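You operate a simulated robot arm through the tools that you are given. There is no shell and no other tool.

You are at the controls of a simulated robot arm. One attempt, no reset.

## Task
Switch the folder off, padlock it, try START, then open the nip lever.

Only the result counts: the job must be done as asked and must still hold three seconds after the hand-in. Knocking over, shifting, dropping, spilling or breaking anything else fails it.

## Robot
A 7-joint arm with a two-finger parallel gripper, fixed in place. Base frame: the origin is on the floor under the middle of its stand, x ahead of it, y to its left, z up. Units: cm, degrees, N and s.
With the tool pointing down near the work surface it reaches from about 20 to 68 cm from the base axis. Its first joint turns from -66.0 to 66.0 degrees. Payload 2.4 kg.
Tool frame: the origin (TCP) lies between the finger pads and is the grasp point; the fingertips stand 3 cm ahead of it; z points along the fingers, y is the line along which they close. The gripper opens to 9.4 cm. The fingers are 2.8 cm wide and 1 cm thick; the gripper's body (5 by 9.6 cm) begins 5.5 cm behind the TCP.
Orientation is that of the tool frame in the base frame, as [roll, pitch, yaw] about the fixed x, y, z axes, in that order (R = Rz(yaw) Ry(pitch) Rx(roll)). With the fingers straight down and closing along the base's y, the tool's x points along the base's -x, its y along +y and its z along -z.

## Interface
- The arm moves only by the tool jog_arm. Its argument "increments" is a list of rows, each an object of numbers (a shift or turn left out is 0, a gripper value left out holds the last): "tx", "ty", "tz": the shift along the base's x, y, z in cm; "ax", "ay", "az": the turn, a rotation vector about the base's x, y, z in degrees; "fingers": the gripper command, from -1 (fully open) to 1 (shut), values between in proportion. In form: [{"tx": .., "ty": .., "tz": .., "ax": .., "ay": .., "az": .., "fingers": ..}, ...]. A call has 1 to 20 rows; each row is the pose to reach, as a shift and turn from the pose commanded when the call began. Rows are played at 5 a second. More than 5 cm and 8.6 degrees between two rows, or a gripper value outside its range, and nothing of the call is played. A pose out of reach is approached as far as the arm can. The call stops where the force on the tool passes 40 N (or 10 N more than at its start, if that is more) or the arm is blocked; 0.2 s more then pass. The fingers move at their own pace (about 15.3 cm/s each) and stop on an object; they squeeze with about 35 N. The grip force told is the motor's: it shows also when the fingers shut on nothing. Time passes only in rows, and 0.2 s behind the last, so rows that repeat a pose let the fingers close. The reply holds the time, the measured pose of the TCP, the force on the tool along the base axes, the opening and the grip force, in the units named above and with some noise, with the torque about the TCP (base axes, N m) and any sound that the robot's microphone picked up.
- Cameras (640 x 400 px; columns grow to the right, rows downward): "scene" is fixed at [5.92, 50.21, 144.79]; the picture's right is [-0.42, -0.91, 0.00], its down [-0.49, 0.23, -0.84] and it looks along [0.76, -0.36, -0.54] (base axes); focal length 351 px, centre (320, 200). "wrist" rides on the gripper at [7.6, 1.4, -10.2] in the tool frame; the picture's right is [-0.18, 0.98, 0.00], its down [-0.75, -0.14, -0.64] and it looks along [-0.63, -0.12, 0.77] (tool axes); focal length 243 px, centre (320, 200). There is no depth. A picture from a camera that has moved, and an enlarged one, comes with that camera's place and axes in the base frame and with its lens.
- snapshot(camera): a new picture of that camera. No time passes.
- zoom(camera, box): a new picture of the part [left, top, right, bottom] of that camera's present view, enlarged. No time passes.
- finish_job(): hands the job in; it is judged then, once.

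Nothing tells you positions but the pictures and the camera data. Unless the task says otherwise, let go and move clear before handing in.

The tools are called as a command line: name --argument value ..., lists and objects as JSON in quotes. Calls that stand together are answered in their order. jog_arm: Moves the arm, as the interface text tells. Its arguments: {"type":"object","properties":{"increments":{"type":"array"}},"required":["increments"]} The other tools are called the same way: snapshot (camera) takes a picture; zoom (camera, box) takes an enlarged picture of a part of a camera's view; finish_job () hands the job in.

At the start:

```text
time: 0.0
eef_pos: [31.95, 22.02, 127.56]
tool_rot: [-180.0, 0.0, -179.9]
contact_force: [-0.3, 0.0, 0.3]
torque: [0.02, 0.0, -0.03]
grip_width: 9.42
finger_force: 0.0
```

scene: 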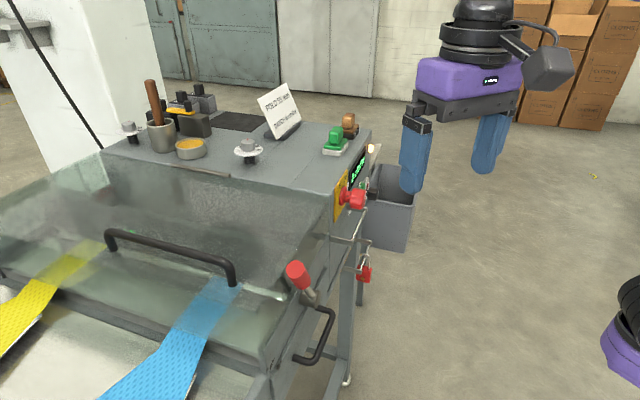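
wrist: 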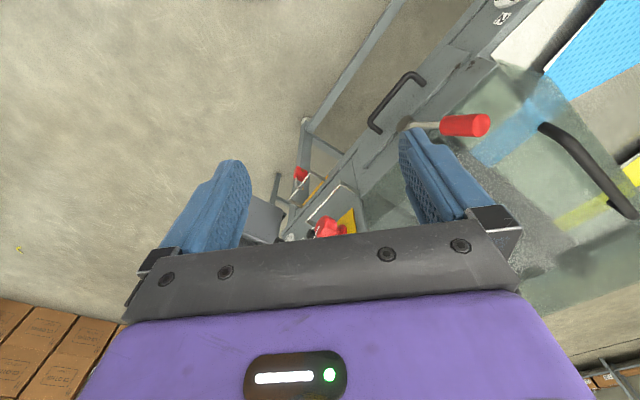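

I see a folder machine with a rotary isolator (red on yellow), a padlock hanging on a bracket, a green START button and a red-handled nip lever. I'll take closer pictures before moving.

zoom --camera "scene" --box '[300, 100, 420, 220]'

zoom --camera "scene" --box '[240, 200, 400, 390]'

zoom --camera "scene" --box '[100, 60, 320, 200]'

zoom --camera "wrist" --box '[240, 120, 420, 260]'

snapshot --camera "wrist"

```text
3.33 times, centred on (360, 160) of scene
camera zoom: at [5.92, 50.21, 144.79], right [-0.42, -0.91, 0.0], down [-0.49, 0.23, -0.84], along [0.76, -0.36, -0.54], focal length 1170 px, centre (187, 333)
```

zoom: 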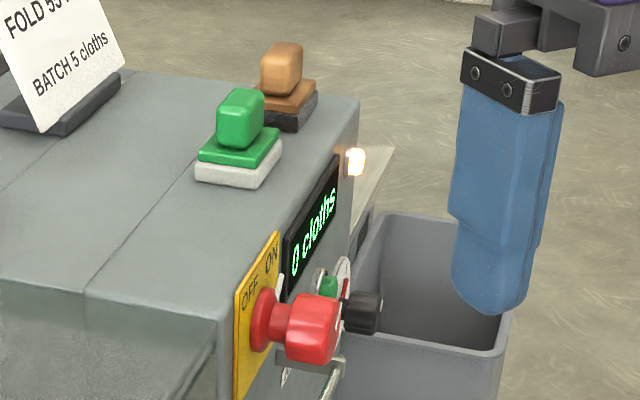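

```text
2.11 times, centred on (320, 295) of scene
camera zoom: at [5.92, 50.21, 144.79], right [-0.42, -0.91, 0.0], down [-0.49, 0.23, -0.84], along [0.76, -0.36, -0.54], focal length 739 px, centre (320, 0)
```

zoom: 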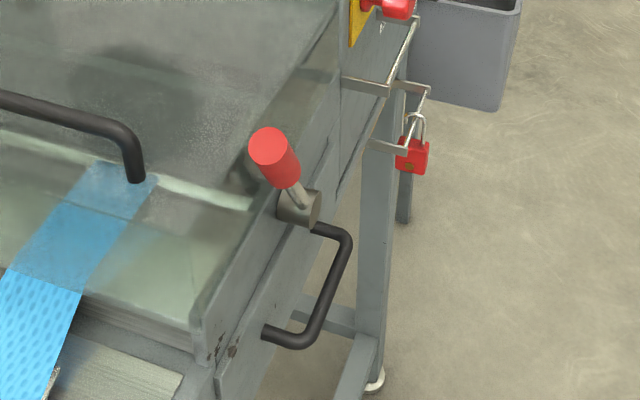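

```text
2.86 times, centred on (210, 130) of scene
camera zoom: at [5.92, 50.21, 144.79], right [-0.42, -0.91, 0.0], down [-0.49, 0.23, -0.84], along [0.76, -0.36, -0.54], focal length 1003 px, centre (634, 400)
```

zoom: 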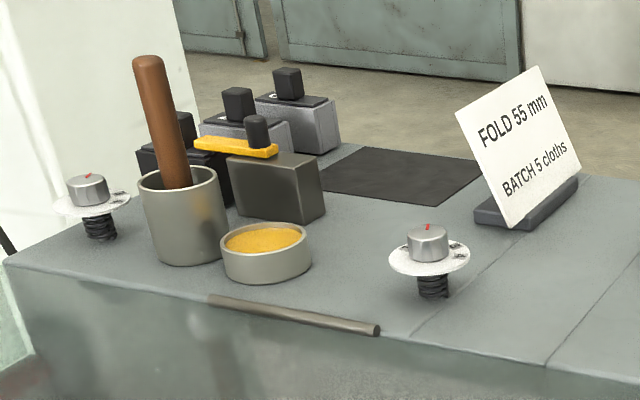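

```text
2.86 times, centred on (330, 190) of wrist
camera zoom: at [24.33, 23.27, 137.88], right [0.18, 0.98, 0.0], down [0.75, -0.14, 0.64], along [0.63, -0.12, -0.77], focal length 693 px, centre (291, 229)
```

zoom: 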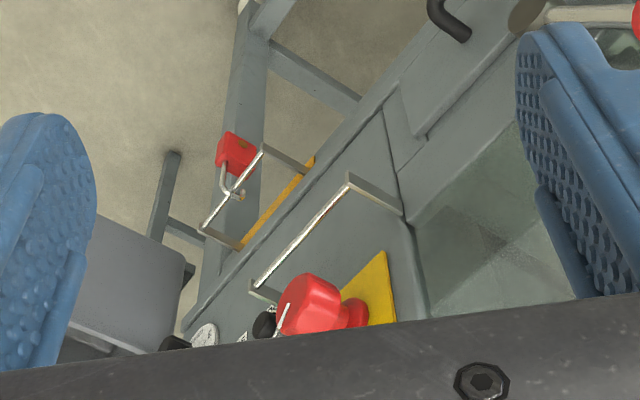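

```text
taken
camera wrist: at [24.33, 23.27, 137.88], right [0.18, 0.98, 0.0], down [0.75, -0.14, 0.64], along [0.63, -0.12, -0.77], focal length 243 px, centre (320, 200)
```

wrist: 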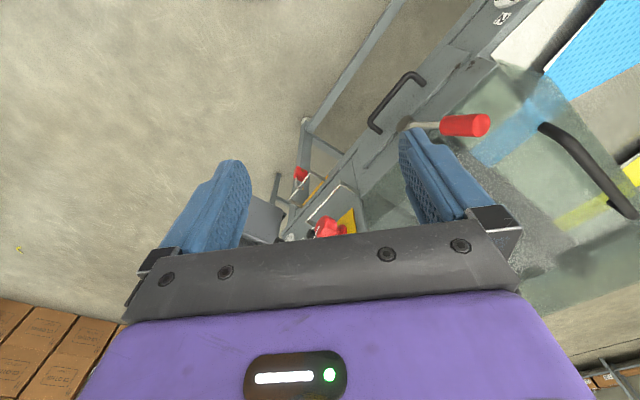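

The isolator knob triangulates to about (54, 19, 109), the padlock to about (63, 10, 76) and the lever tip to about (38, 38, 112). The panel seems to face the robot at 45°, so I'll turn the wrist camera toward it for a closer look.

jog_arm --increments '[{"tx": 0.6, "ty": -2.5, "tz": -0.4, "az": 7.5}, {"tx": 1.2, "ty": -5, "tz": -0.8, "az": 15}, {"tx": 1.8, "ty": -7.5, "tz": -1.2, "az": 22.5}, {"tx": 2.4, "ty": -10, "tz": -1.6, "az": 30}, {"tx": 3, "ty": -12.5, "tz": -2, "az": 37.5}, {"tx": 3.5, "ty": -15, "tz": -2.5, "az": 45}]'

snapshot --camera "wrist"

snapshot --camera "scene"

```text
time: 1.4
eef_pos: [35.42, 6.9, 125.0]
tool_rot: [-180.0, 0.0, -134.9]
contact_force: [0.5, -0.2, -0.1]
torque: [0.0, -0.01, -0.01]
grip_width: 9.4
finger_force: 0.1
```

```text
taken
camera wrist: at [29.11, 2.37, 135.26], right [-0.57, 0.82, 0.0], down [0.63, 0.43, 0.64], along [0.53, 0.36, -0.77], focal length 243 px, centre (320, 200)
```

wrist: 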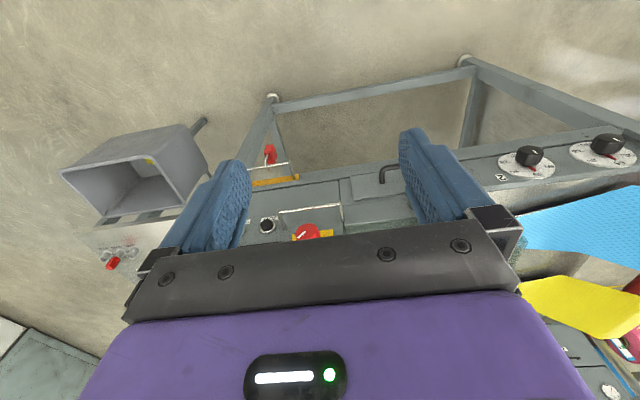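

```text
taken
```

scene: 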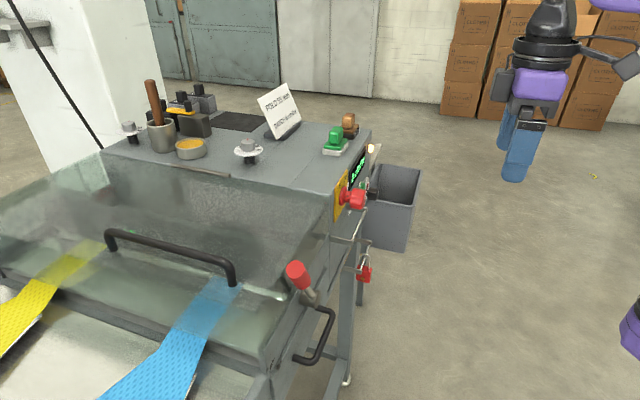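

The gripper hides the panel, so I'll tilt the fingers forward about 50° and lower the camera to face it directly.

jog_arm --increments '[{"tz": -3, "ax": 5, "ay": -5}, {"tz": -6, "ax": 10, "ay": -10}, {"tz": -9, "ax": 15, "ay": -15}, {"tz": -12, "ax": 20, "ay": -20}, {"tz": -14, "ax": 25, "ay": -25}, {"tz": -16, "ax": 30, "ay": -30}, {"tz": -18, "ax": 35, "ay": -35}]'

snapshot --camera "wrist"

zoom --camera "wrist" --box '[200, 100, 440, 250]'

```text
time: 3.0
eef_pos: [35.16, 7.5, 108.18]
tool_rot: [178.2, 46.1, -134.4]
contact_force: [0.8, 0.4, 1.1]
torque: [-0.01, 0.06, 0.02]
grip_width: 9.43
finger_force: 0.1
out of reach, approached as far as the arm can: row 6, 7
```

```text
taken
camera wrist: at [25.45, -0.95, 109.91], right [-0.63, 0.76, 0.15], down [0.16, -0.07, 0.98], along [0.76, 0.65, -0.08], focal length 243 px, centre (320, 200)
```

wrist: 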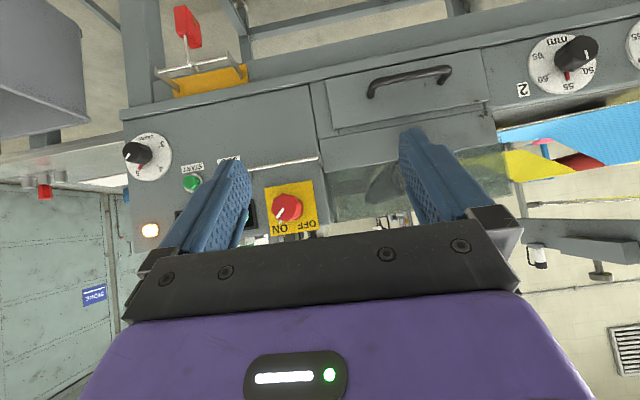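

```text
2.67 times, centred on (320, 175) of wrist
camera zoom: at [25.45, -0.95, 109.91], right [-0.63, 0.76, 0.15], down [0.16, -0.07, 0.98], along [0.76, 0.65, -0.08], focal length 647 px, centre (320, 267)
```

zoom: 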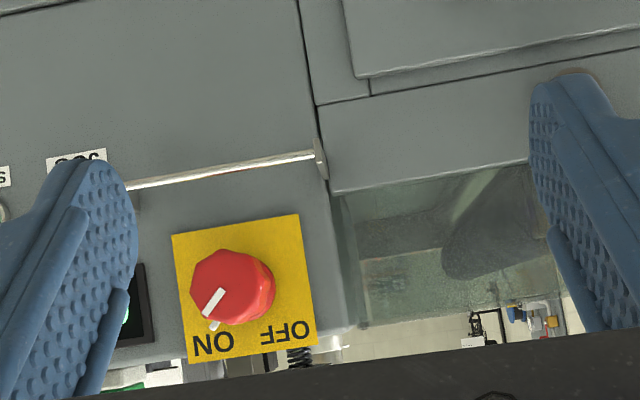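

I can now see the panel upside down: the knob pointer is at ON, and the START button is at the side. I'll zoom in on each item.

zoom --camera "wrist" --box '[255, 170, 335, 240]'

zoom --camera "wrist" --box '[130, 0, 260, 100]'

zoom --camera "wrist" --box '[110, 120, 260, 250]'

zoom --camera "scene" --box '[325, 150, 395, 220]'

zoom --camera "scene" --box '[330, 220, 400, 300]'

zoom --camera "scene" --box '[260, 240, 350, 320]'

```text
5.71 times, centred on (295, 205) of wrist
camera zoom: at [25.45, -0.95, 109.91], right [-0.63, 0.76, 0.15], down [0.16, -0.07, 0.98], along [0.76, 0.65, -0.08], focal length 1386 px, centre (463, 171)
```

zoom: 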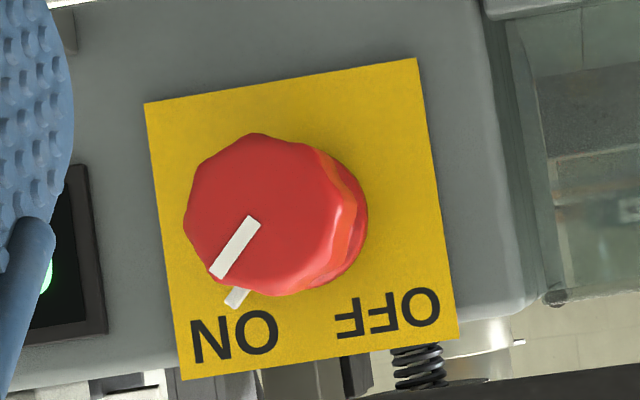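

```text
4.00 times, centred on (195, 50) of wrist
camera zoom: at [25.45, -0.95, 109.91], right [-0.63, 0.76, 0.15], down [0.16, -0.07, 0.98], along [0.76, 0.65, -0.08], focal length 970 px, centre (820, 800)
```

zoom: 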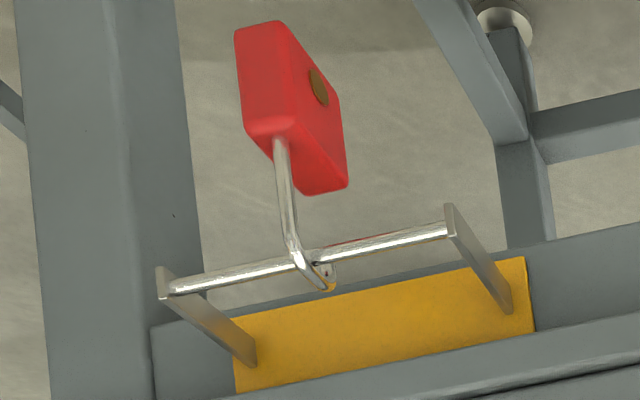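

```text
3.08 times, centred on (185, 185) of wrist
camera zoom: at [25.45, -0.95, 109.91], right [-0.63, 0.76, 0.15], down [0.16, -0.07, 0.98], along [0.76, 0.65, -0.08], focal length 746 px, centre (735, 246)
```

zoom: 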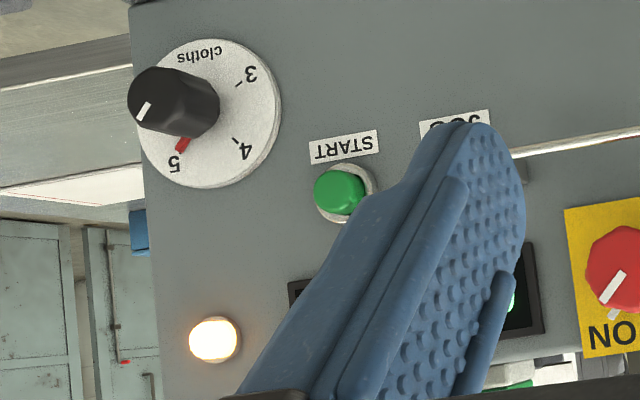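

```text
5.71 times, centred on (360, 185) of scene
camera zoom: at [5.92, 50.21, 144.79], right [-0.42, -0.91, 0.0], down [-0.49, 0.23, -0.84], along [0.76, -0.36, -0.54], focal length 2006 px, centre (91, 286)
```

zoom: 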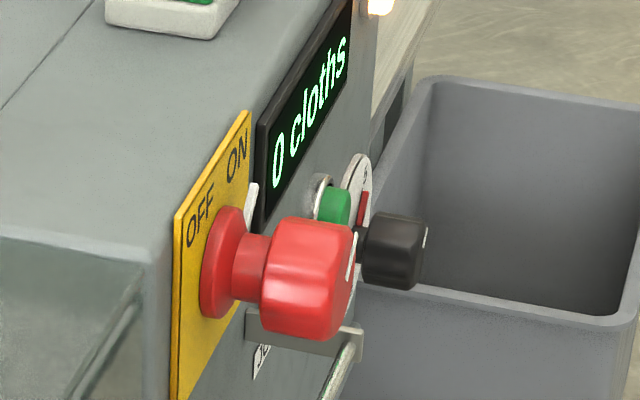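

```text
5.00 times, centred on (365, 260) of scene
camera zoom: at [5.92, 50.21, 144.79], right [-0.42, -0.91, 0.0], down [-0.49, 0.23, -0.84], along [0.76, -0.36, -0.54], focal length 1756 px, centre (95, -100)
```

zoom: 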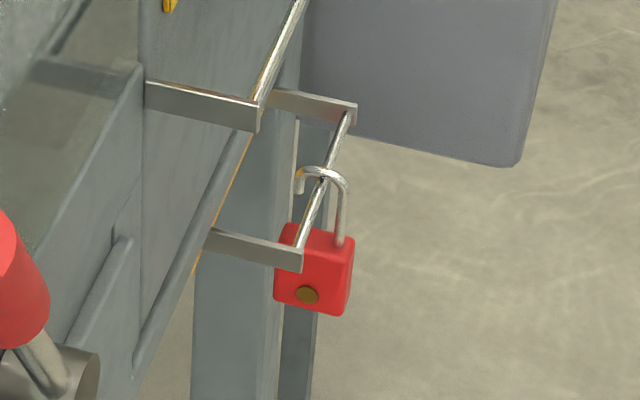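

```text
5.00 times, centred on (305, 280) of scene
camera zoom: at [5.92, 50.21, 144.79], right [-0.42, -0.91, 0.0], down [-0.49, 0.23, -0.84], along [0.76, -0.36, -0.54], focal length 1756 px, centre (395, -200)
```

zoom: 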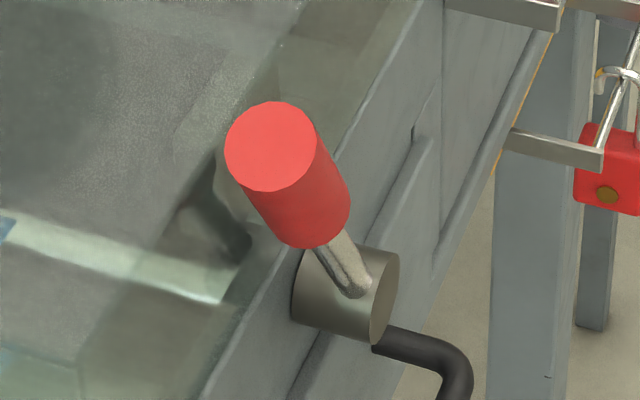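

The padlock is open and hangs by its hook on a low rail with a yellow plate behind it, and there is another rail right below the isolator. I'll raise the arm and shift sideways to see START and that upper rail without the fingers in the way.

jog_arm --increments '[{"tx": 1.5, "ty": -1.5, "tz": 3}, {"tx": 3, "ty": -3, "tz": 6}, {"tx": 4, "ty": -4.5, "tz": 9}, {"tx": 6, "ty": -6, "tz": 12}, {"tx": 7, "ty": -7, "tz": 14}]'

snapshot --camera "wrist"

zoom --camera "wrist" --box '[180, 40, 420, 190]'

```text
time: 4.2
eef_pos: [42.25, 0.63, 122.22]
tool_rot: [177.6, 46.4, -135.2]
contact_force: [0.2, -0.9, 0.2]
torque: [0.02, -0.01, 0.01]
grip_width: 9.39
finger_force: 0.0
```

```text
taken
camera wrist: at [32.51, -7.83, 123.87], right [-0.62, 0.76, 0.16], down [0.16, -0.08, 0.98], along [0.77, 0.64, -0.07], focal length 243 px, centre (320, 200)
```

wrist: 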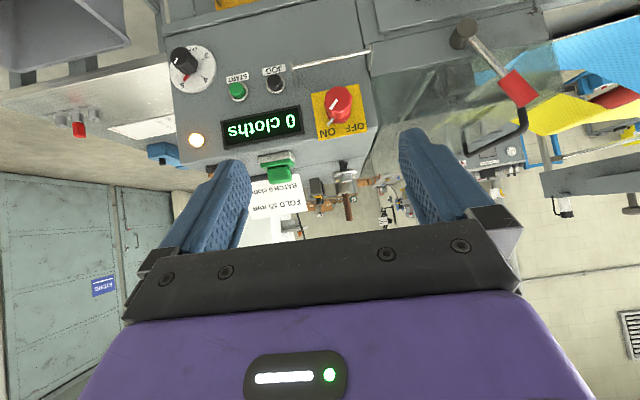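

```text
2.67 times, centred on (300, 115) of wrist
camera zoom: at [32.51, -7.83, 123.87], right [-0.62, 0.76, 0.16], down [0.16, -0.08, 0.98], along [0.77, 0.64, -0.07], focal length 647 px, centre (373, 427)
```

zoom: 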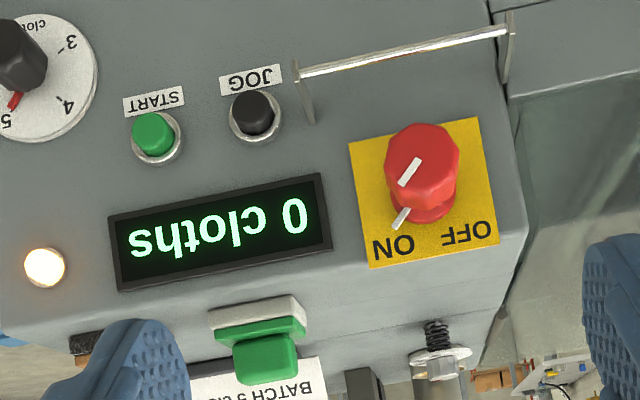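

START and JOG are labelled side by side, and the rail sits under the isolator only. I'll zoom in on the nip lever and the rail from here.

zoom --camera "wrist" --box '[390, 0, 560, 160]'

zoom --camera "wrist" --box '[270, 20, 400, 150]'

zoom --camera "wrist" --box '[40, 60, 240, 200]'

zoom --camera "scene" --box '[220, 220, 360, 390]'

```text
2.50 times, centred on (475, 80) of wrist
camera zoom: at [32.51, -7.83, 123.87], right [-0.62, 0.76, 0.16], down [0.16, -0.08, 0.98], along [0.77, 0.64, -0.07], focal length 606 px, centre (-68, 500)
```

zoom: 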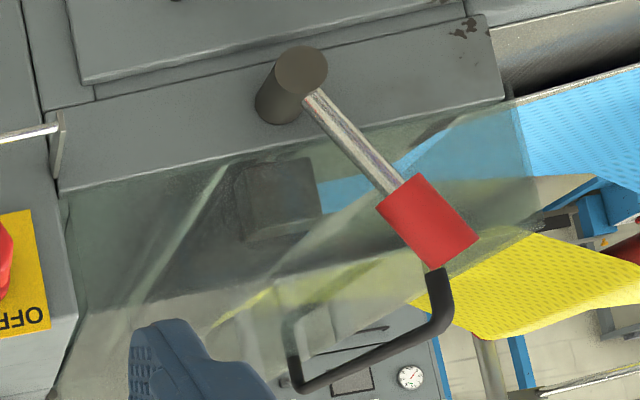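

```text
3.08 times, centred on (335, 85) of wrist
camera zoom: at [32.51, -7.83, 123.87], right [-0.62, 0.76, 0.16], down [0.16, -0.08, 0.98], along [0.77, 0.64, -0.07], focal length 746 px, centre (274, 554)
```

zoom: 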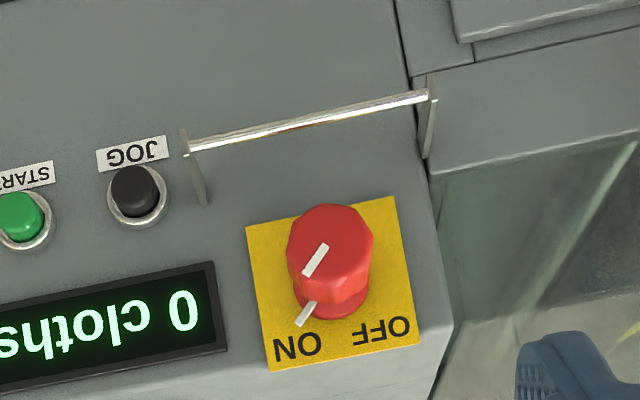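

```text
2.86 times, centred on (140, 130) of wrist
camera zoom: at [32.51, -7.83, 123.87], right [-0.62, 0.76, 0.16], down [0.16, -0.08, 0.98], along [0.77, 0.64, -0.07], focal length 693 px, centre (834, 400)
```

zoom: 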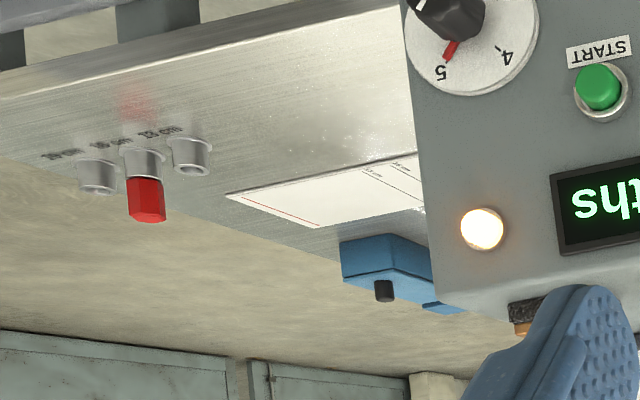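

```text
2.35 times, centred on (290, 305) of scene
camera zoom: at [5.92, 50.21, 144.79], right [-0.42, -0.91, 0.0], down [-0.49, 0.23, -0.84], along [0.76, -0.36, -0.54], focal length 826 px, centre (391, -47)
```

zoom: 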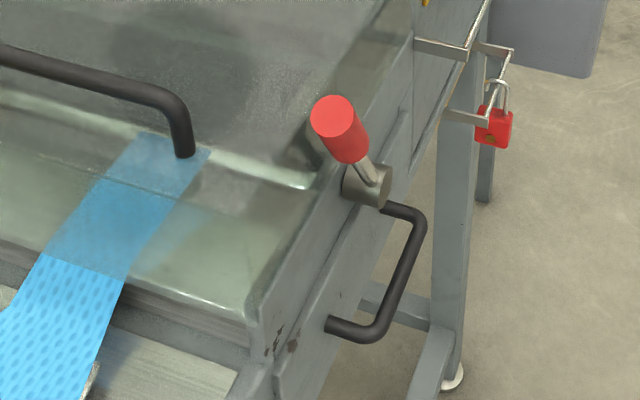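

The yellow plate is 8×8 cm, centred at (58.4, 20.7, 107.5), and the knob's front face is about 4 cm proud of it, at (55.2, 17.7, 107.4). I'll try moving to a standoff in front of the knob with the tool horizontal.

jog_arm --increments '[{"tx": 1.3, "ty": 2, "tz": -2.4, "ax": 5, "ay": -5}, {"tx": 2.6, "ty": 4, "tz": -4.8, "ax": 10, "ay": -10}, {"tx": 3.9, "ty": 6, "tz": -7.2, "ax": 15, "ay": -15}, {"tx": 5.2, "ty": 8, "tz": -9.8, "ax": 20, "ay": -20}, {"tx": 6.4, "ty": 10, "tz": -12.2, "ax": 25, "ay": -25}, {"tx": 7.6, "ty": 11.7, "tz": -14.7, "ax": 30.5, "ay": -30.5}]'

snapshot --camera "wrist"

snapshot --camera "scene"

```text
time: 5.6
eef_pos: [50.52, 10.69, 108.57]
tool_rot: [-176.5, 86.5, -129.3]
contact_force: [-2.4, 5.8, 0.2]
torque: [-0.01, 0.03, -0.36]
grip_width: 9.38
finger_force: 0.2
out of reach, approached as far as the arm can: row 6
```

```text
taken
camera wrist: at [42.2, 3.62, 101.65], right [-0.71, 0.68, 0.18], down [-0.3, -0.53, 0.79], along [0.63, 0.51, 0.58], focal length 243 px, centre (320, 200)
```

wrist: 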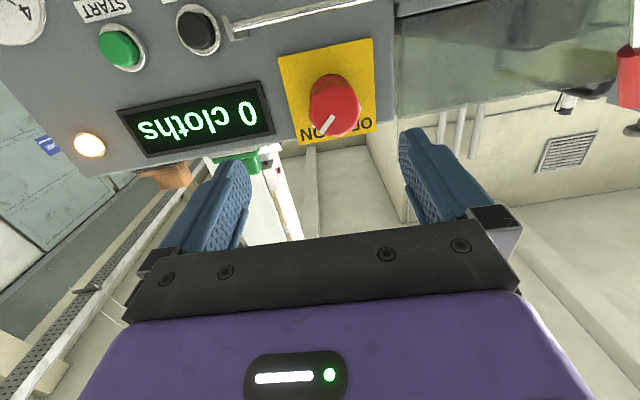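

```text
taken
```

scene: 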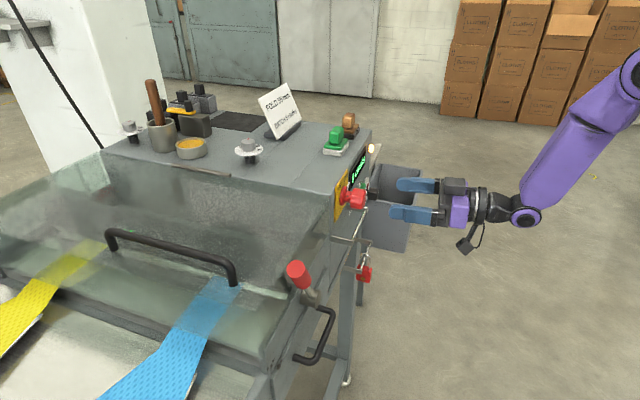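

The tool is now nearly horizontal in front of the panel. I'll centre on the knob axis at a closer standoff, partly close the fingers, and check the alignment.

jog_arm --increments '[{"tx": 0.4, "ty": 1.5, "tz": -0.5, "az": -1.1, "fingers": -0.3}, {"tx": 0.82, "ty": 3.03, "tz": -1.07, "az": -2.2, "fingers": -0.3}, {"tx": 0.82, "ty": 3.03, "tz": -1.07, "az": -2.2, "fingers": -0.3}]'

snapshot --camera "wrist"

zoom --camera "scene" --box '[320, 130, 480, 240]'

```text
time: 6.4
eef_pos: [51.13, 13.65, 107.52]
tool_rot: [-177.9, 86.5, -132.9]
contact_force: [-0.3, -0.2, 0.3]
torque: [0.0, 0.0, -0.03]
grip_width: 6.11
finger_force: 0.1
```

```text
taken
camera wrist: at [42.69, 6.93, 100.67], right [-0.69, 0.7, 0.18], down [-0.32, -0.52, 0.79], along [0.65, 0.49, 0.58], focal length 243 px, centre (320, 200)
```

wrist: 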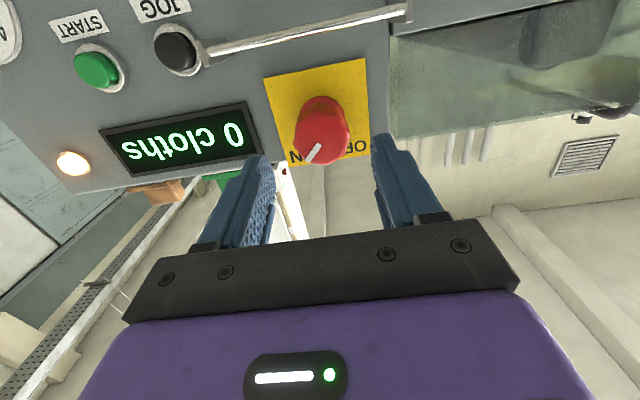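

```text
3.64 times, centred on (400, 185) of scene
camera zoom: at [5.92, 50.21, 144.79], right [-0.42, -0.91, 0.0], down [-0.49, 0.23, -0.84], along [0.76, -0.36, -0.54], focal length 1277 px, centre (29, 254)
```

zoom: 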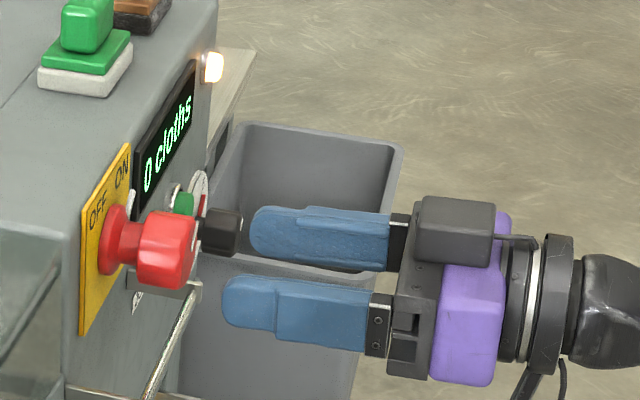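

The knob axis lines up with the gripper to within about 0.2 cm. I'll advance 5.5 cm along the panel normal and close on the knob head.

jog_arm --increments '[{"tx": 1, "ty": 1}, {"tx": 2, "ty": 2}, {"tx": 3, "ty": 3}, {"tx": 3.9, "ty": 3.9}, {"tx": 3.9, "ty": 3.9}]'

snapshot --camera "wrist"

zoom --camera "scene" --box '[320, 130, 480, 240]'

```text
time: 7.6
eef_pos: [55.1, 17.65, 107.4]
tool_rot: [-177.6, 86.4, -132.9]
contact_force: [0.2, 0.4, 0.3]
torque: [0.02, 0.0, -0.05]
grip_width: 6.1
finger_force: 0.1
```

```text
taken
camera wrist: at [46.49, 10.87, 100.59], right [-0.69, 0.7, 0.18], down [-0.32, -0.52, 0.79], along [0.65, 0.49, 0.58], focal length 243 px, centre (320, 200)
```

wrist: 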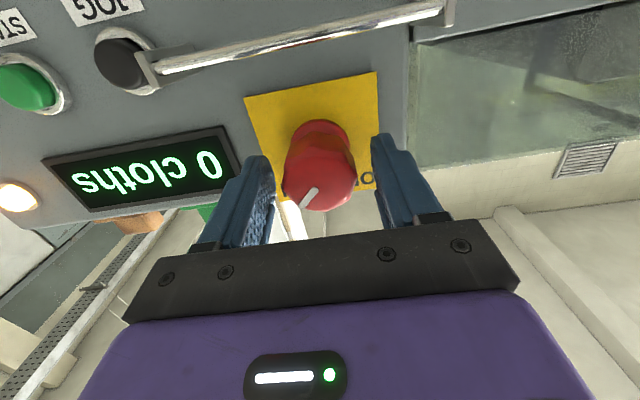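

```text
3.64 times, centred on (400, 185) of scene
camera zoom: at [5.92, 50.21, 144.79], right [-0.42, -0.91, 0.0], down [-0.49, 0.23, -0.84], along [0.76, -0.36, -0.54], focal length 1277 px, centre (29, 254)
```

zoom: 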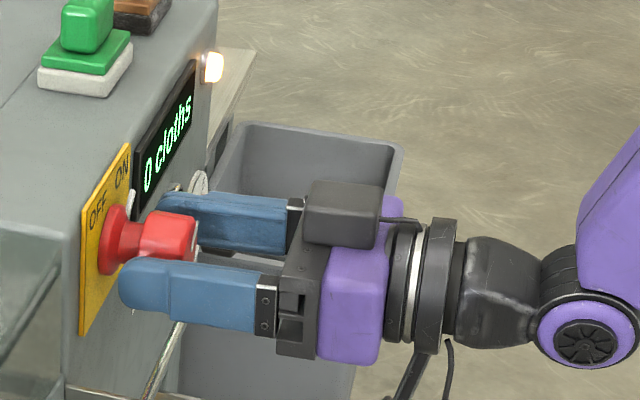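

The knob head is centred between the fingers, so I'll close on it.

jog_arm --increments '[{"fingers": 1}, {"fingers": 1}, {"fingers": 1}]'

snapshot --camera "wrist"

```text
time: 8.4
eef_pos: [55.0, 17.52, 107.6]
tool_rot: [-177.7, 86.5, -132.8]
contact_force: [7.1, 0.7, -1.9]
torque: [0.11, -0.08, 0.16]
grip_width: 3.84
finger_force: 44.7
```

```text
taken
camera wrist: at [46.52, 10.85, 100.58], right [-0.69, 0.7, 0.18], down [-0.32, -0.52, 0.79], along [0.65, 0.48, 0.58], focal length 243 px, centre (320, 200)
```

wrist: 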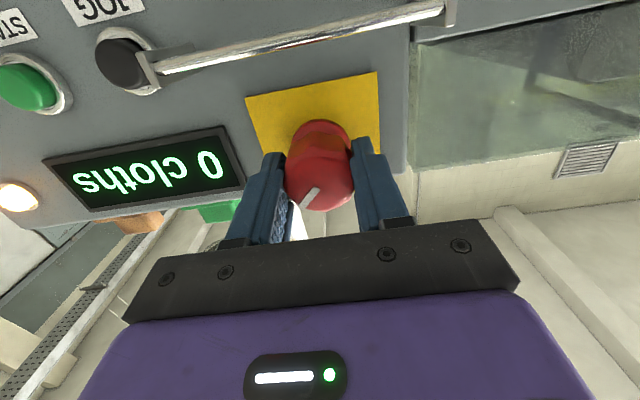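

The knob is gripped, 3.8 cm across. I'll turn it counter-clockwise (as seen from the robot) toward OFF, half the travel first.

jog_arm --increments '[{"ax": -4, "ay": -4}, {"ax": -8, "ay": -8}, {"ax": -12, "ay": -12}, {"ax": -16, "ay": -16}, {"ax": -20, "ay": -20}, {"ax": -24, "ay": -24}, {"ax": -28, "ay": -28}, {"ax": -32, "ay": -32}]'

snapshot --camera "wrist"

zoom --camera "scene" --box '[320, 130, 480, 240]'

```text
time: 8.9
eef_pos: [55.18, 17.78, 107.38]
tool_rot: [-138.8, 85.2, -92.7]
contact_force: [-27.0, -9.8, 7.4]
torque: [0.71, -0.71, -0.83]
grip_width: 3.91
finger_force: 45.5
out of reach, approached as far as the arm can: row 1, 2
stopped in row 2: the force on the tool passed its limit at 85 N (the readings are from after the stop); the commanded pose is now the measured one
```

```text
taken
camera wrist: at [47.13, 10.56, 100.44], right [-0.71, 0.69, 0.13], down [-0.34, -0.49, 0.8], along [0.62, 0.52, 0.59], focal length 243 px, centre (320, 200)
```

wrist: 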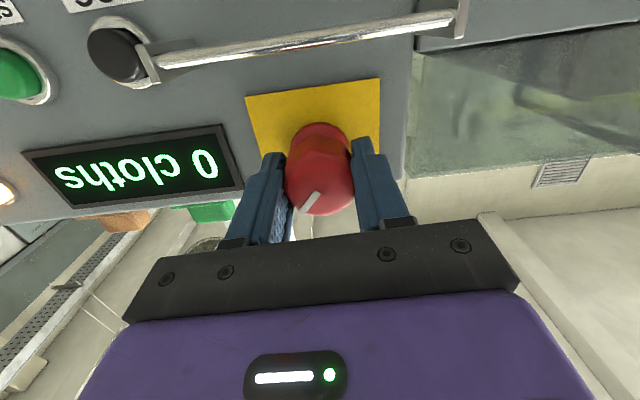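

```text
3.64 times, centred on (400, 185) of scene
camera zoom: at [5.82, 50.17, 144.81], right [-0.42, -0.91, 0.0], down [-0.49, 0.23, -0.84], along [0.76, -0.36, -0.54], focal length 1277 px, centre (29, 254)
```

zoom: 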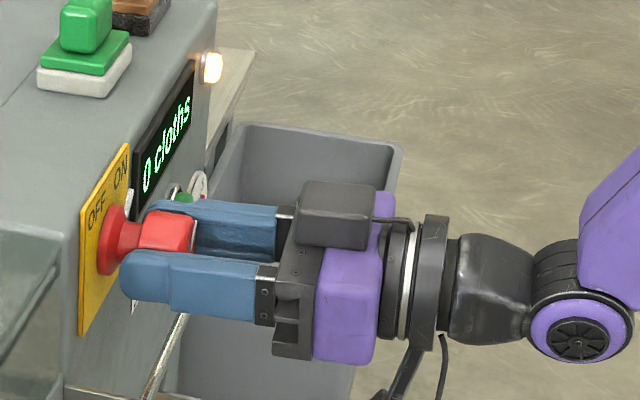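

The turn stopped because that pose runs into the arm's own reach limit, not because of the knob. I'll release, back off, and test the wrist's rotation range in free space.

jog_arm --increments '[{"fingers": -0.3}, {"fingers": -0.3}, {"tx": -0.8, "ty": -0.8, "fingers": -0.3}, {"tx": -2, "ty": -2}, {"tx": -3.5, "ty": -3.5}, {"tx": -5, "ty": -5}]'

snapshot --camera "scene"

snapshot --camera "wrist"

```text
time: 10.3
eef_pos: [50.57, 12.67, 107.32]
tool_rot: [-144.7, 85.2, -98.5]
contact_force: [1.0, 0.7, 0.6]
torque: [0.02, -0.02, 0.01]
grip_width: 6.1
finger_force: 0.1
```

```text
taken
```

scene: 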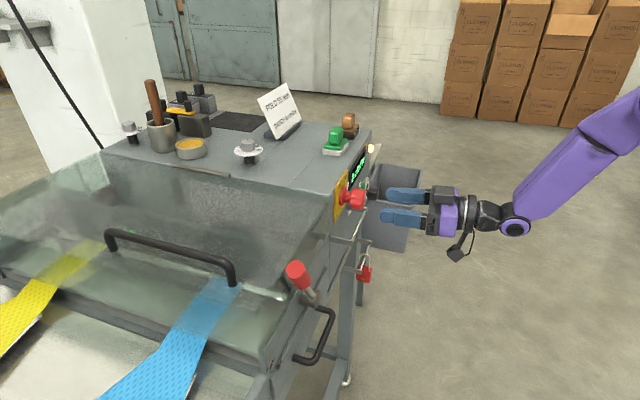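

```text
taken
camera wrist: at [42.37, 5.45, 100.47], right [-0.71, 0.69, 0.14], down [-0.33, -0.5, 0.8], along [0.62, 0.52, 0.58], focal length 243 px, centre (320, 200)
```

wrist: 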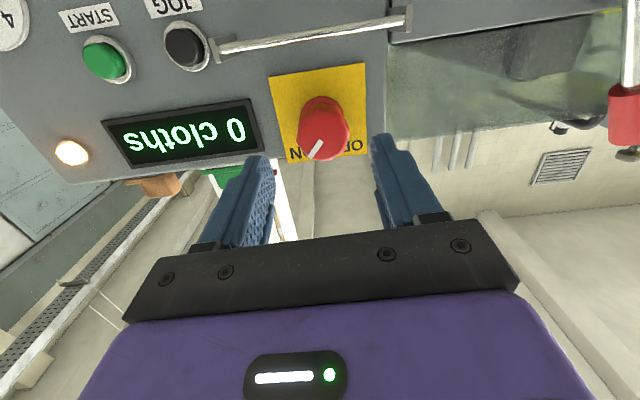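

I'll test the counter-clockwise wrist turn here in free space.

jog_arm --increments '[{"ax": -5.6, "ay": -5.6}, {"ax": -11.2, "ay": -11.2}, {"ax": -16.8, "ay": -16.8}, {"ax": -22.4, "ay": -22.4}, {"ax": -22.4, "ay": -22.4}]'

```text
time: 11.5
eef_pos: [54.54, 8.37, 115.05]
tool_rot: [-106.0, 68.8, -58.3]
contact_force: [0.0, 0.1, -0.6]
torque: [0.02, 0.0, -0.04]
grip_width: 6.1
finger_force: 0.0
out of reach, approached as far as the arm can: row 1, 2, 3, 4, 5
```

That direction runs into a joint limit, so I'll pre-rotate the wrist clockwise by about 90° at a standoff. Then the knob turn brings it back toward a roll I know it can reach.

jog_arm --increments '[{"tx": -1, "ty": 1.1, "tz": -1.9, "ax": 5.58, "ay": 5.58}, {"tx": -2, "ty": 2.3, "tz": -3.8, "ax": 11.16, "ay": 11.16}, {"tx": -3, "ty": 3.5, "tz": -5.6, "ax": 16.74, "ay": 16.74}, {"tx": -3.9, "ty": 4.6, "tz": -7.5, "ax": 22.3, "ay": 22.3}, {"tx": -3.9, "ty": 4.6, "tz": -7.5, "ax": 27.9, "ay": 27.9}, {"tx": -3.9, "ty": 4.6, "tz": -7.5, "ax": 33.5, "ay": 33.5}, {"tx": -3.9, "ty": 4.6, "tz": -7.5, "ax": 39, "ay": 39}, {"tx": -3.9, "ty": 4.6, "tz": -7.5, "ax": 44.6, "ay": 44.6}, {"tx": -3.9, "ty": 4.6, "tz": -7.5, "ax": 50.2, "ay": 50.2}, {"tx": -3.9, "ty": 4.6, "tz": -7.5, "ax": 55.8, "ay": 55.8}, {"tx": -3.9, "ty": 4.6, "tz": -7.5, "ax": 61.4, "ay": 61.4}, {"tx": -3.9, "ty": 4.6, "tz": -7.5, "ax": 67, "ay": 67}, {"tx": -3.9, "ty": 4.6, "tz": -7.5, "ax": 72.5, "ay": 72.5}, {"tx": -3.9, "ty": 4.6, "tz": -7.5, "ax": 78.1, "ay": 78.1}]'

snapshot --camera "wrist"

snapshot --camera "scene"

```text
time: 14.5
eef_pos: [50.23, 13.11, 107.65]
tool_rot: [86.3, 0.0, 139.7]
contact_force: [0.6, -0.1, 0.5]
torque: [-0.03, -0.02, 0.03]
grip_width: 6.12
finger_force: 0.1
```

```text
taken
camera wrist: at [37.85, 9.93, 108.39], right [0.1, -0.17, 0.98], down [0.17, -0.97, -0.18], along [0.98, 0.18, -0.07], focal length 243 px, centre (320, 200)
```

wrist: 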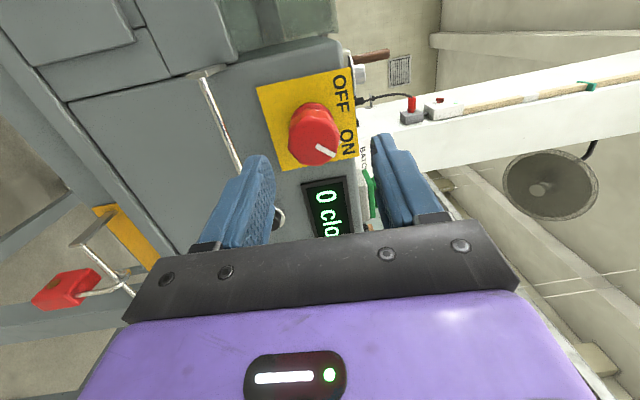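

```text
taken
```

scene: 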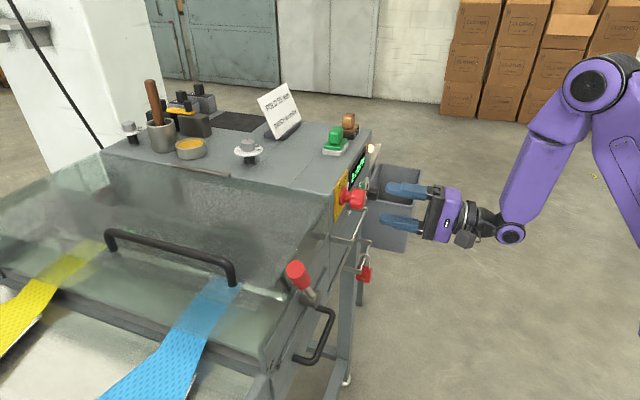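

The rolled pose is reachable. I'll trim the orientation slightly and re-centre on the knob axis before advancing.

jog_arm --increments '[{"tx": 0.25, "ty": 0, "tz": -0.1, "ax": 1.5, "ay": 4.1, "az": -0.6}, {"tx": 0.5, "ty": 0.05, "tz": -0.2, "ax": 3, "ay": 8.2, "az": -1.2}, {"tx": 0.5, "ty": 0.05, "tz": -0.2, "ax": 3, "ay": 8.2, "az": -1.2}]'

snapshot --camera "wrist"

```text
time: 15.3
eef_pos: [50.64, 13.06, 107.32]
tool_rot: [89.5, -8.0, 138.3]
contact_force: [0.0, -0.5, -0.4]
torque: [-0.02, 0.01, 0.01]
grip_width: 6.11
finger_force: 0.0
```

```text
taken
camera wrist: at [38.46, 10.19, 109.81], right [0.23, -0.22, 0.95], down [0.12, -0.96, -0.25], along [0.97, 0.17, -0.2], focal length 243 px, centre (320, 200)
```

wrist: 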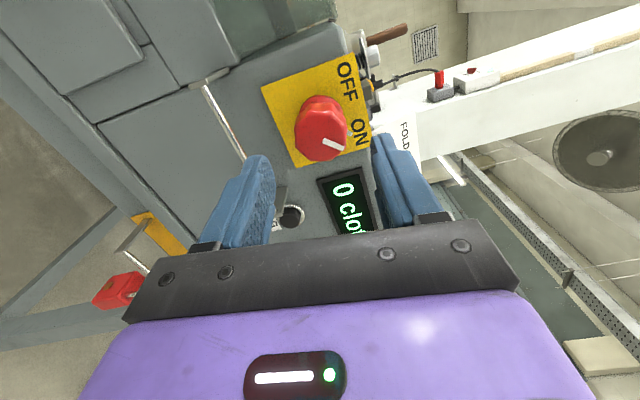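

Predicted and observed knob pixels agree, so I'll advance onto the knob and close.

jog_arm --increments '[{"tx": 1.1, "ty": 1.1}, {"tx": 2.2, "ty": 2.2}, {"tx": 3.3, "ty": 3.3}, {"tx": 4.5, "ty": 4.5, "tz": 0.1}, {"tx": 4.5, "ty": 4.5, "tz": 0.1, "fingers": -0.3}, {"tx": 4.5, "ty": 4.5, "tz": 0.1, "fingers": 1}, {"tx": 4.5, "ty": 4.5, "tz": 0.1, "fingers": 1}, {"tx": 4.5, "ty": 4.5, "tz": 0.1, "fingers": 1}]'

snapshot --camera "wrist"

zoom --camera "scene" --box '[320, 130, 480, 240]'

```text
time: 17.1
eef_pos: [55.16, 17.72, 107.37]
tool_rot: [89.7, -8.0, 138.3]
contact_force: [7.0, 6.4, -16.7]
torque: [0.02, -0.02, -0.38]
grip_width: 3.99
finger_force: 45.1
```

```text
taken
camera wrist: at [43.04, 14.71, 109.86], right [0.24, -0.22, 0.95], down [0.12, -0.96, -0.25], along [0.96, 0.17, -0.2], focal length 243 px, centre (320, 200)
```

wrist: 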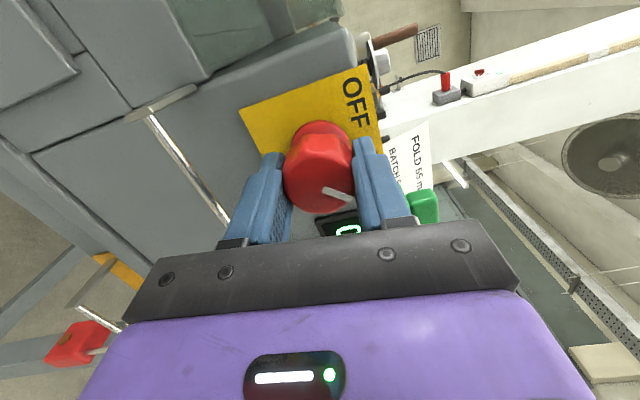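

```text
3.64 times, centred on (400, 185) of scene
camera zoom: at [5.97, 50.24, 144.78], right [-0.42, -0.91, 0.0], down [-0.49, 0.23, -0.84], along [0.76, -0.36, -0.54], focal length 1277 px, centre (29, 254)
```

zoom: 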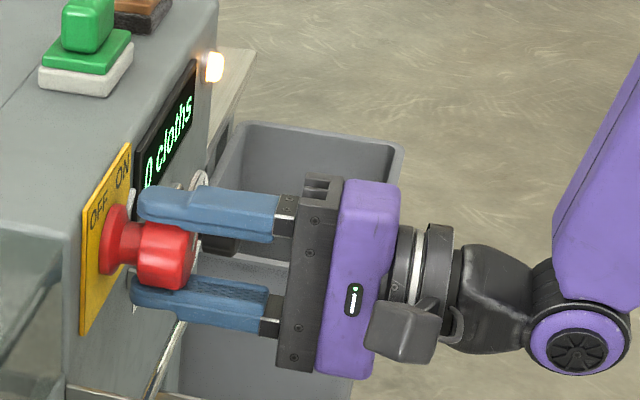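

The grip is good, but the force shows the knob centre sits slightly below the tool axis. I'll nudge down before turning.

jog_arm --increments '[{"tx": 0.1, "ty": 0.1, "tz": -0.25}, {"tx": 0.1, "ty": 0.1, "tz": -0.25}]'

```text
time: 17.7
eef_pos: [55.42, 17.66, 107.5]
tool_rot: [89.3, -7.8, 138.5]
contact_force: [-20.7, -7.7, 3.3]
torque: [-0.52, 0.68, -0.19]
grip_width: 3.99
finger_force: 45.0
```

jog_arm --increments '[{"tx": -0.1, "ty": -0.02, "tz": 0.03}, {"tx": -0.1, "ty": -0.02, "tz": 0.03}]'

```text
time: 18.3
eef_pos: [55.29, 17.61, 107.45]
tool_rot: [89.4, -7.9, 138.3]
contact_force: [-8.6, -6.5, 4.0]
torque: [-0.31, 0.39, 1.31]
grip_width: 3.99
finger_force: 45.3
```

Forces are small now, so I'll turn the knob counter-clockwise in small steps.

jog_arm --increments '[{"ax": -3, "ay": -3}, {"ax": -6, "ay": -6}, {"ax": -9, "ay": -9}, {"ax": -12, "ay": -12}, {"ax": -15, "ay": -15}, {"ax": -18, "ay": -18}, {"ax": -21, "ay": -21}, {"ax": -24, "ay": -24}]'

snapshot --camera "wrist"

```text
time: 20.1
eef_pos: [55.21, 17.62, 107.4]
tool_rot: [91.3, 26.1, 138.6]
contact_force: [-9.0, -1.8, 20.8]
torque: [-0.53, 0.58, -0.08]
grip_width: 3.98
finger_force: 45.1
```

```text
taken
camera wrist: at [42.91, 14.85, 105.62], right [-0.19, 0.19, 0.96], down [0.12, -0.97, 0.22], along [0.97, 0.16, 0.16], focal length 243 px, centre (320, 200)
```

wrist: 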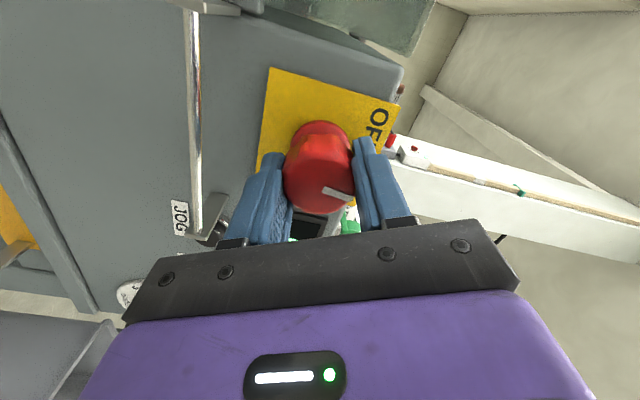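

The pointer is moving with the gripper, 34° so far. I'll continue with a small centring correction.

jog_arm --increments '[{"ax": -3, "ay": -3, "tz": 0.1}, {"ax": -6, "ay": -6, "tz": 0.15}, {"ax": -9, "ay": -9, "tz": 0.15}, {"ax": -12, "ay": -12, "tz": 0.15}, {"ax": -15, "ay": -15, "tz": 0.15}, {"ax": -18, "ay": -18, "tz": 0.15}, {"ax": -21, "ay": -21, "tz": 0.15}, {"ax": -24, "ay": -24, "tz": 0.15}, {"ax": -27, "ay": -27, "tz": 0.15}, {"ax": -30, "ay": -30, "tz": 0.15}]'

snapshot --camera "wrist"

zoom --camera "scene" --box '[320, 130, 480, 240]'

```text
time: 22.3
eef_pos: [55.3, 17.68, 107.51]
tool_rot: [98.0, 68.3, 143.7]
contact_force: [-5.5, 4.4, 15.0]
torque: [0.37, -0.22, -1.0]
grip_width: 3.96
finger_force: 45.0
```

```text
taken
camera wrist: at [45.02, 12.75, 101.5], right [-0.59, 0.6, 0.53], down [-0.12, -0.72, 0.68], along [0.79, 0.34, 0.5], focal length 243 px, centre (320, 200)
```

wrist: 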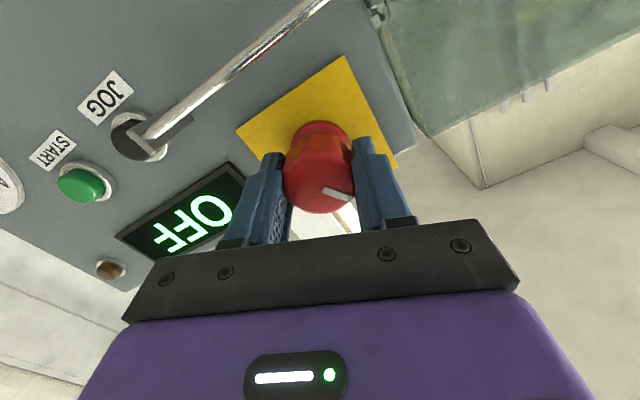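

```text
3.64 times, centred on (400, 185) of scene
camera zoom: at [5.88, 50.22, 144.79], right [-0.42, -0.91, 0.0], down [-0.49, 0.23, -0.84], along [0.76, -0.36, -0.54], focal length 1277 px, centre (29, 254)
```

zoom: 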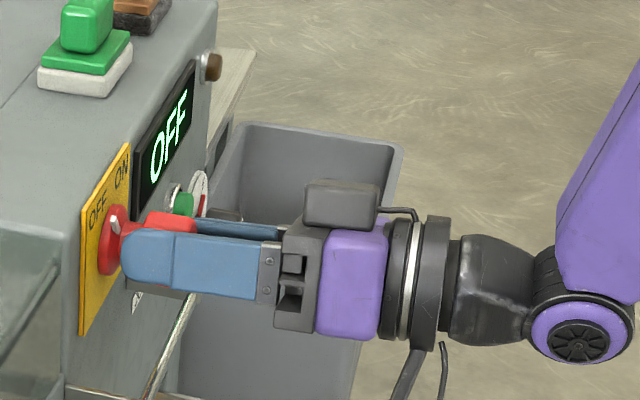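

The display now reads OFF and the lamp is out. I'll turn a little further to bring the knob fully to its OFF stop.

jog_arm --increments '[{"ax": -2, "ay": -2}, {"ax": -4, "ay": -4}, {"ax": -6, "ay": -6}, {"ax": -8, "ay": -8}, {"ax": -10, "ay": -10}]'

snapshot --camera "wrist"

```text
time: 23.5
eef_pos: [55.05, 17.7, 107.36]
tool_rot: [114.7, 81.7, 160.2]
contact_force: [1.4, 10.8, 5.1]
torque: [0.32, 0.35, -0.36]
grip_width: 3.94
finger_force: 45.2
```

```text
taken
camera wrist: at [46.08, 11.62, 100.68], right [-0.67, 0.68, 0.31], down [-0.25, -0.59, 0.77], along [0.7, 0.43, 0.56], focal length 243 px, centre (320, 200)
```

wrist: 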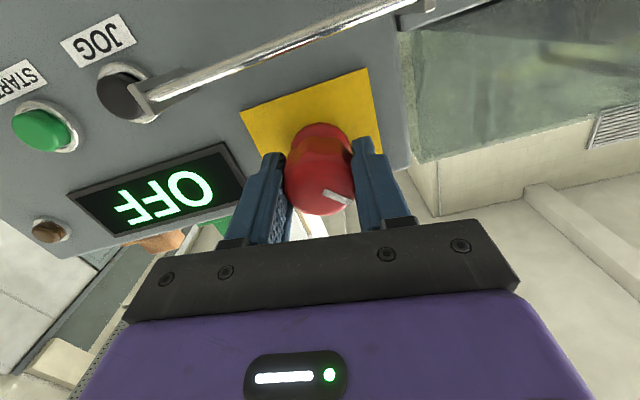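

The knob has turned about 90°. I'll release, back away and check the pointer.

jog_arm --increments '[{"fingers": -0.3}, {"fingers": -0.3}, {"tx": -0.8, "ty": -0.8, "fingers": -0.3}, {"tx": -2.5, "ty": -2.5}, {"tx": -4.5, "ty": -4.5}, {"tx": -6.5, "ty": -6.5}]'

snapshot --camera "wrist"

zoom --camera "scene" --box '[325, 150, 395, 220]'

```text
time: 24.9
eef_pos: [48.77, 10.89, 107.38]
tool_rot: [113.8, 81.9, 159.1]
contact_force: [0.4, 0.0, -0.1]
torque: [0.03, -0.01, 0.0]
grip_width: 6.12
finger_force: 0.1
```

```text
taken
camera wrist: at [39.64, 4.88, 100.63], right [-0.67, 0.68, 0.31], down [-0.25, -0.59, 0.76], along [0.7, 0.43, 0.57], focal length 243 px, centre (320, 200)
```

wrist: 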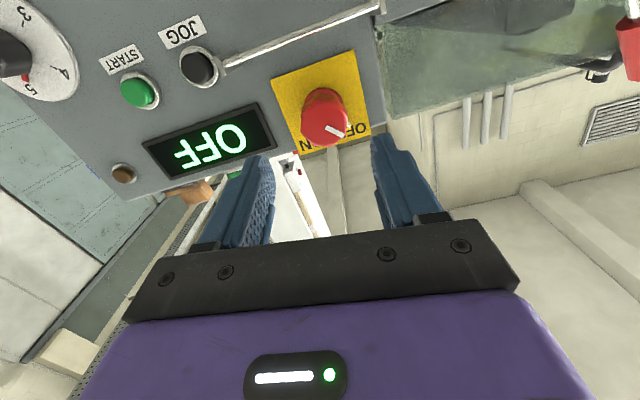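

```text
5.71 times, centred on (360, 185) of scene
camera zoom: at [5.92, 50.21, 144.79], right [-0.42, -0.91, 0.0], down [-0.49, 0.23, -0.84], along [0.76, -0.36, -0.54], focal length 2006 px, centre (91, 286)
```

zoom: 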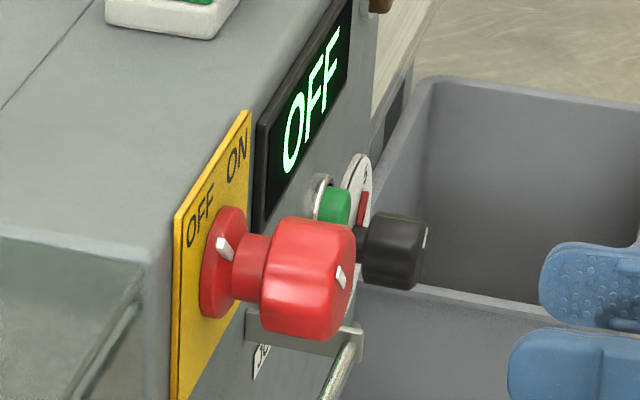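

The isolator is OFF: the pointer is at OFF, the display reads OFF and the lamp is out. Next I'll move down to look at the padlock on its lower rail, around (63, 10, 76), with the tool tilted about 45°.

jog_arm --increments '[{"tx": 0.6, "ty": -1.6, "tz": -3.2, "ax": -5, "ay": 5}, {"tx": 1.2, "ty": -3.2, "tz": -6.4, "ax": -10, "ay": 10}, {"tx": 1.8, "ty": -4.8, "tz": -9.7, "ax": -15, "ay": 15}, {"tx": 2.4, "ty": -6.4, "tz": -13, "ax": -20, "ay": 20}, {"tx": 3, "ty": -8, "tz": -16.2, "ax": -25, "ay": 25}, {"tx": 3.5, "ty": -9.5, "tz": -19.4, "ax": -29, "ay": 29}]'

snapshot --camera "wrist"

snapshot --camera "scene"

```text
time: 26.3
eef_pos: [52.24, 1.71, 88.02]
tool_rot: [172.0, 45.1, -145.5]
contact_force: [0.4, -0.4, 0.1]
torque: [-0.01, 0.0, 0.02]
grip_width: 6.12
finger_force: 0.1
```

```text
taken
camera wrist: at [41.86, -5.67, 89.92], right [-0.52, 0.82, 0.23], down [0.21, -0.13, 0.97], along [0.83, 0.55, -0.1], focal length 243 px, centre (320, 200)
```

wrist: 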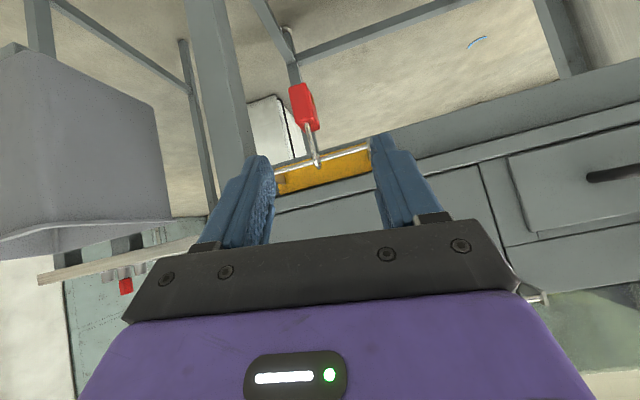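

```text
taken
```

scene: 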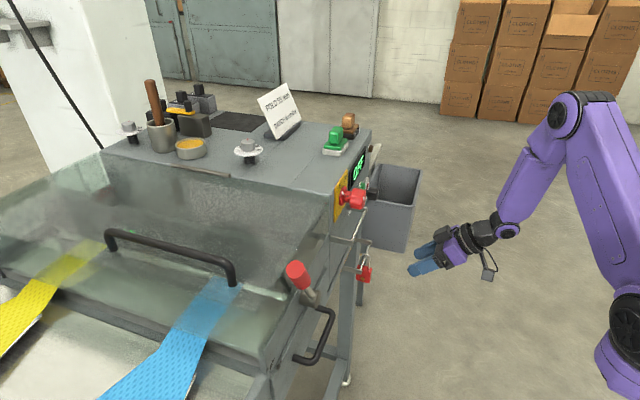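

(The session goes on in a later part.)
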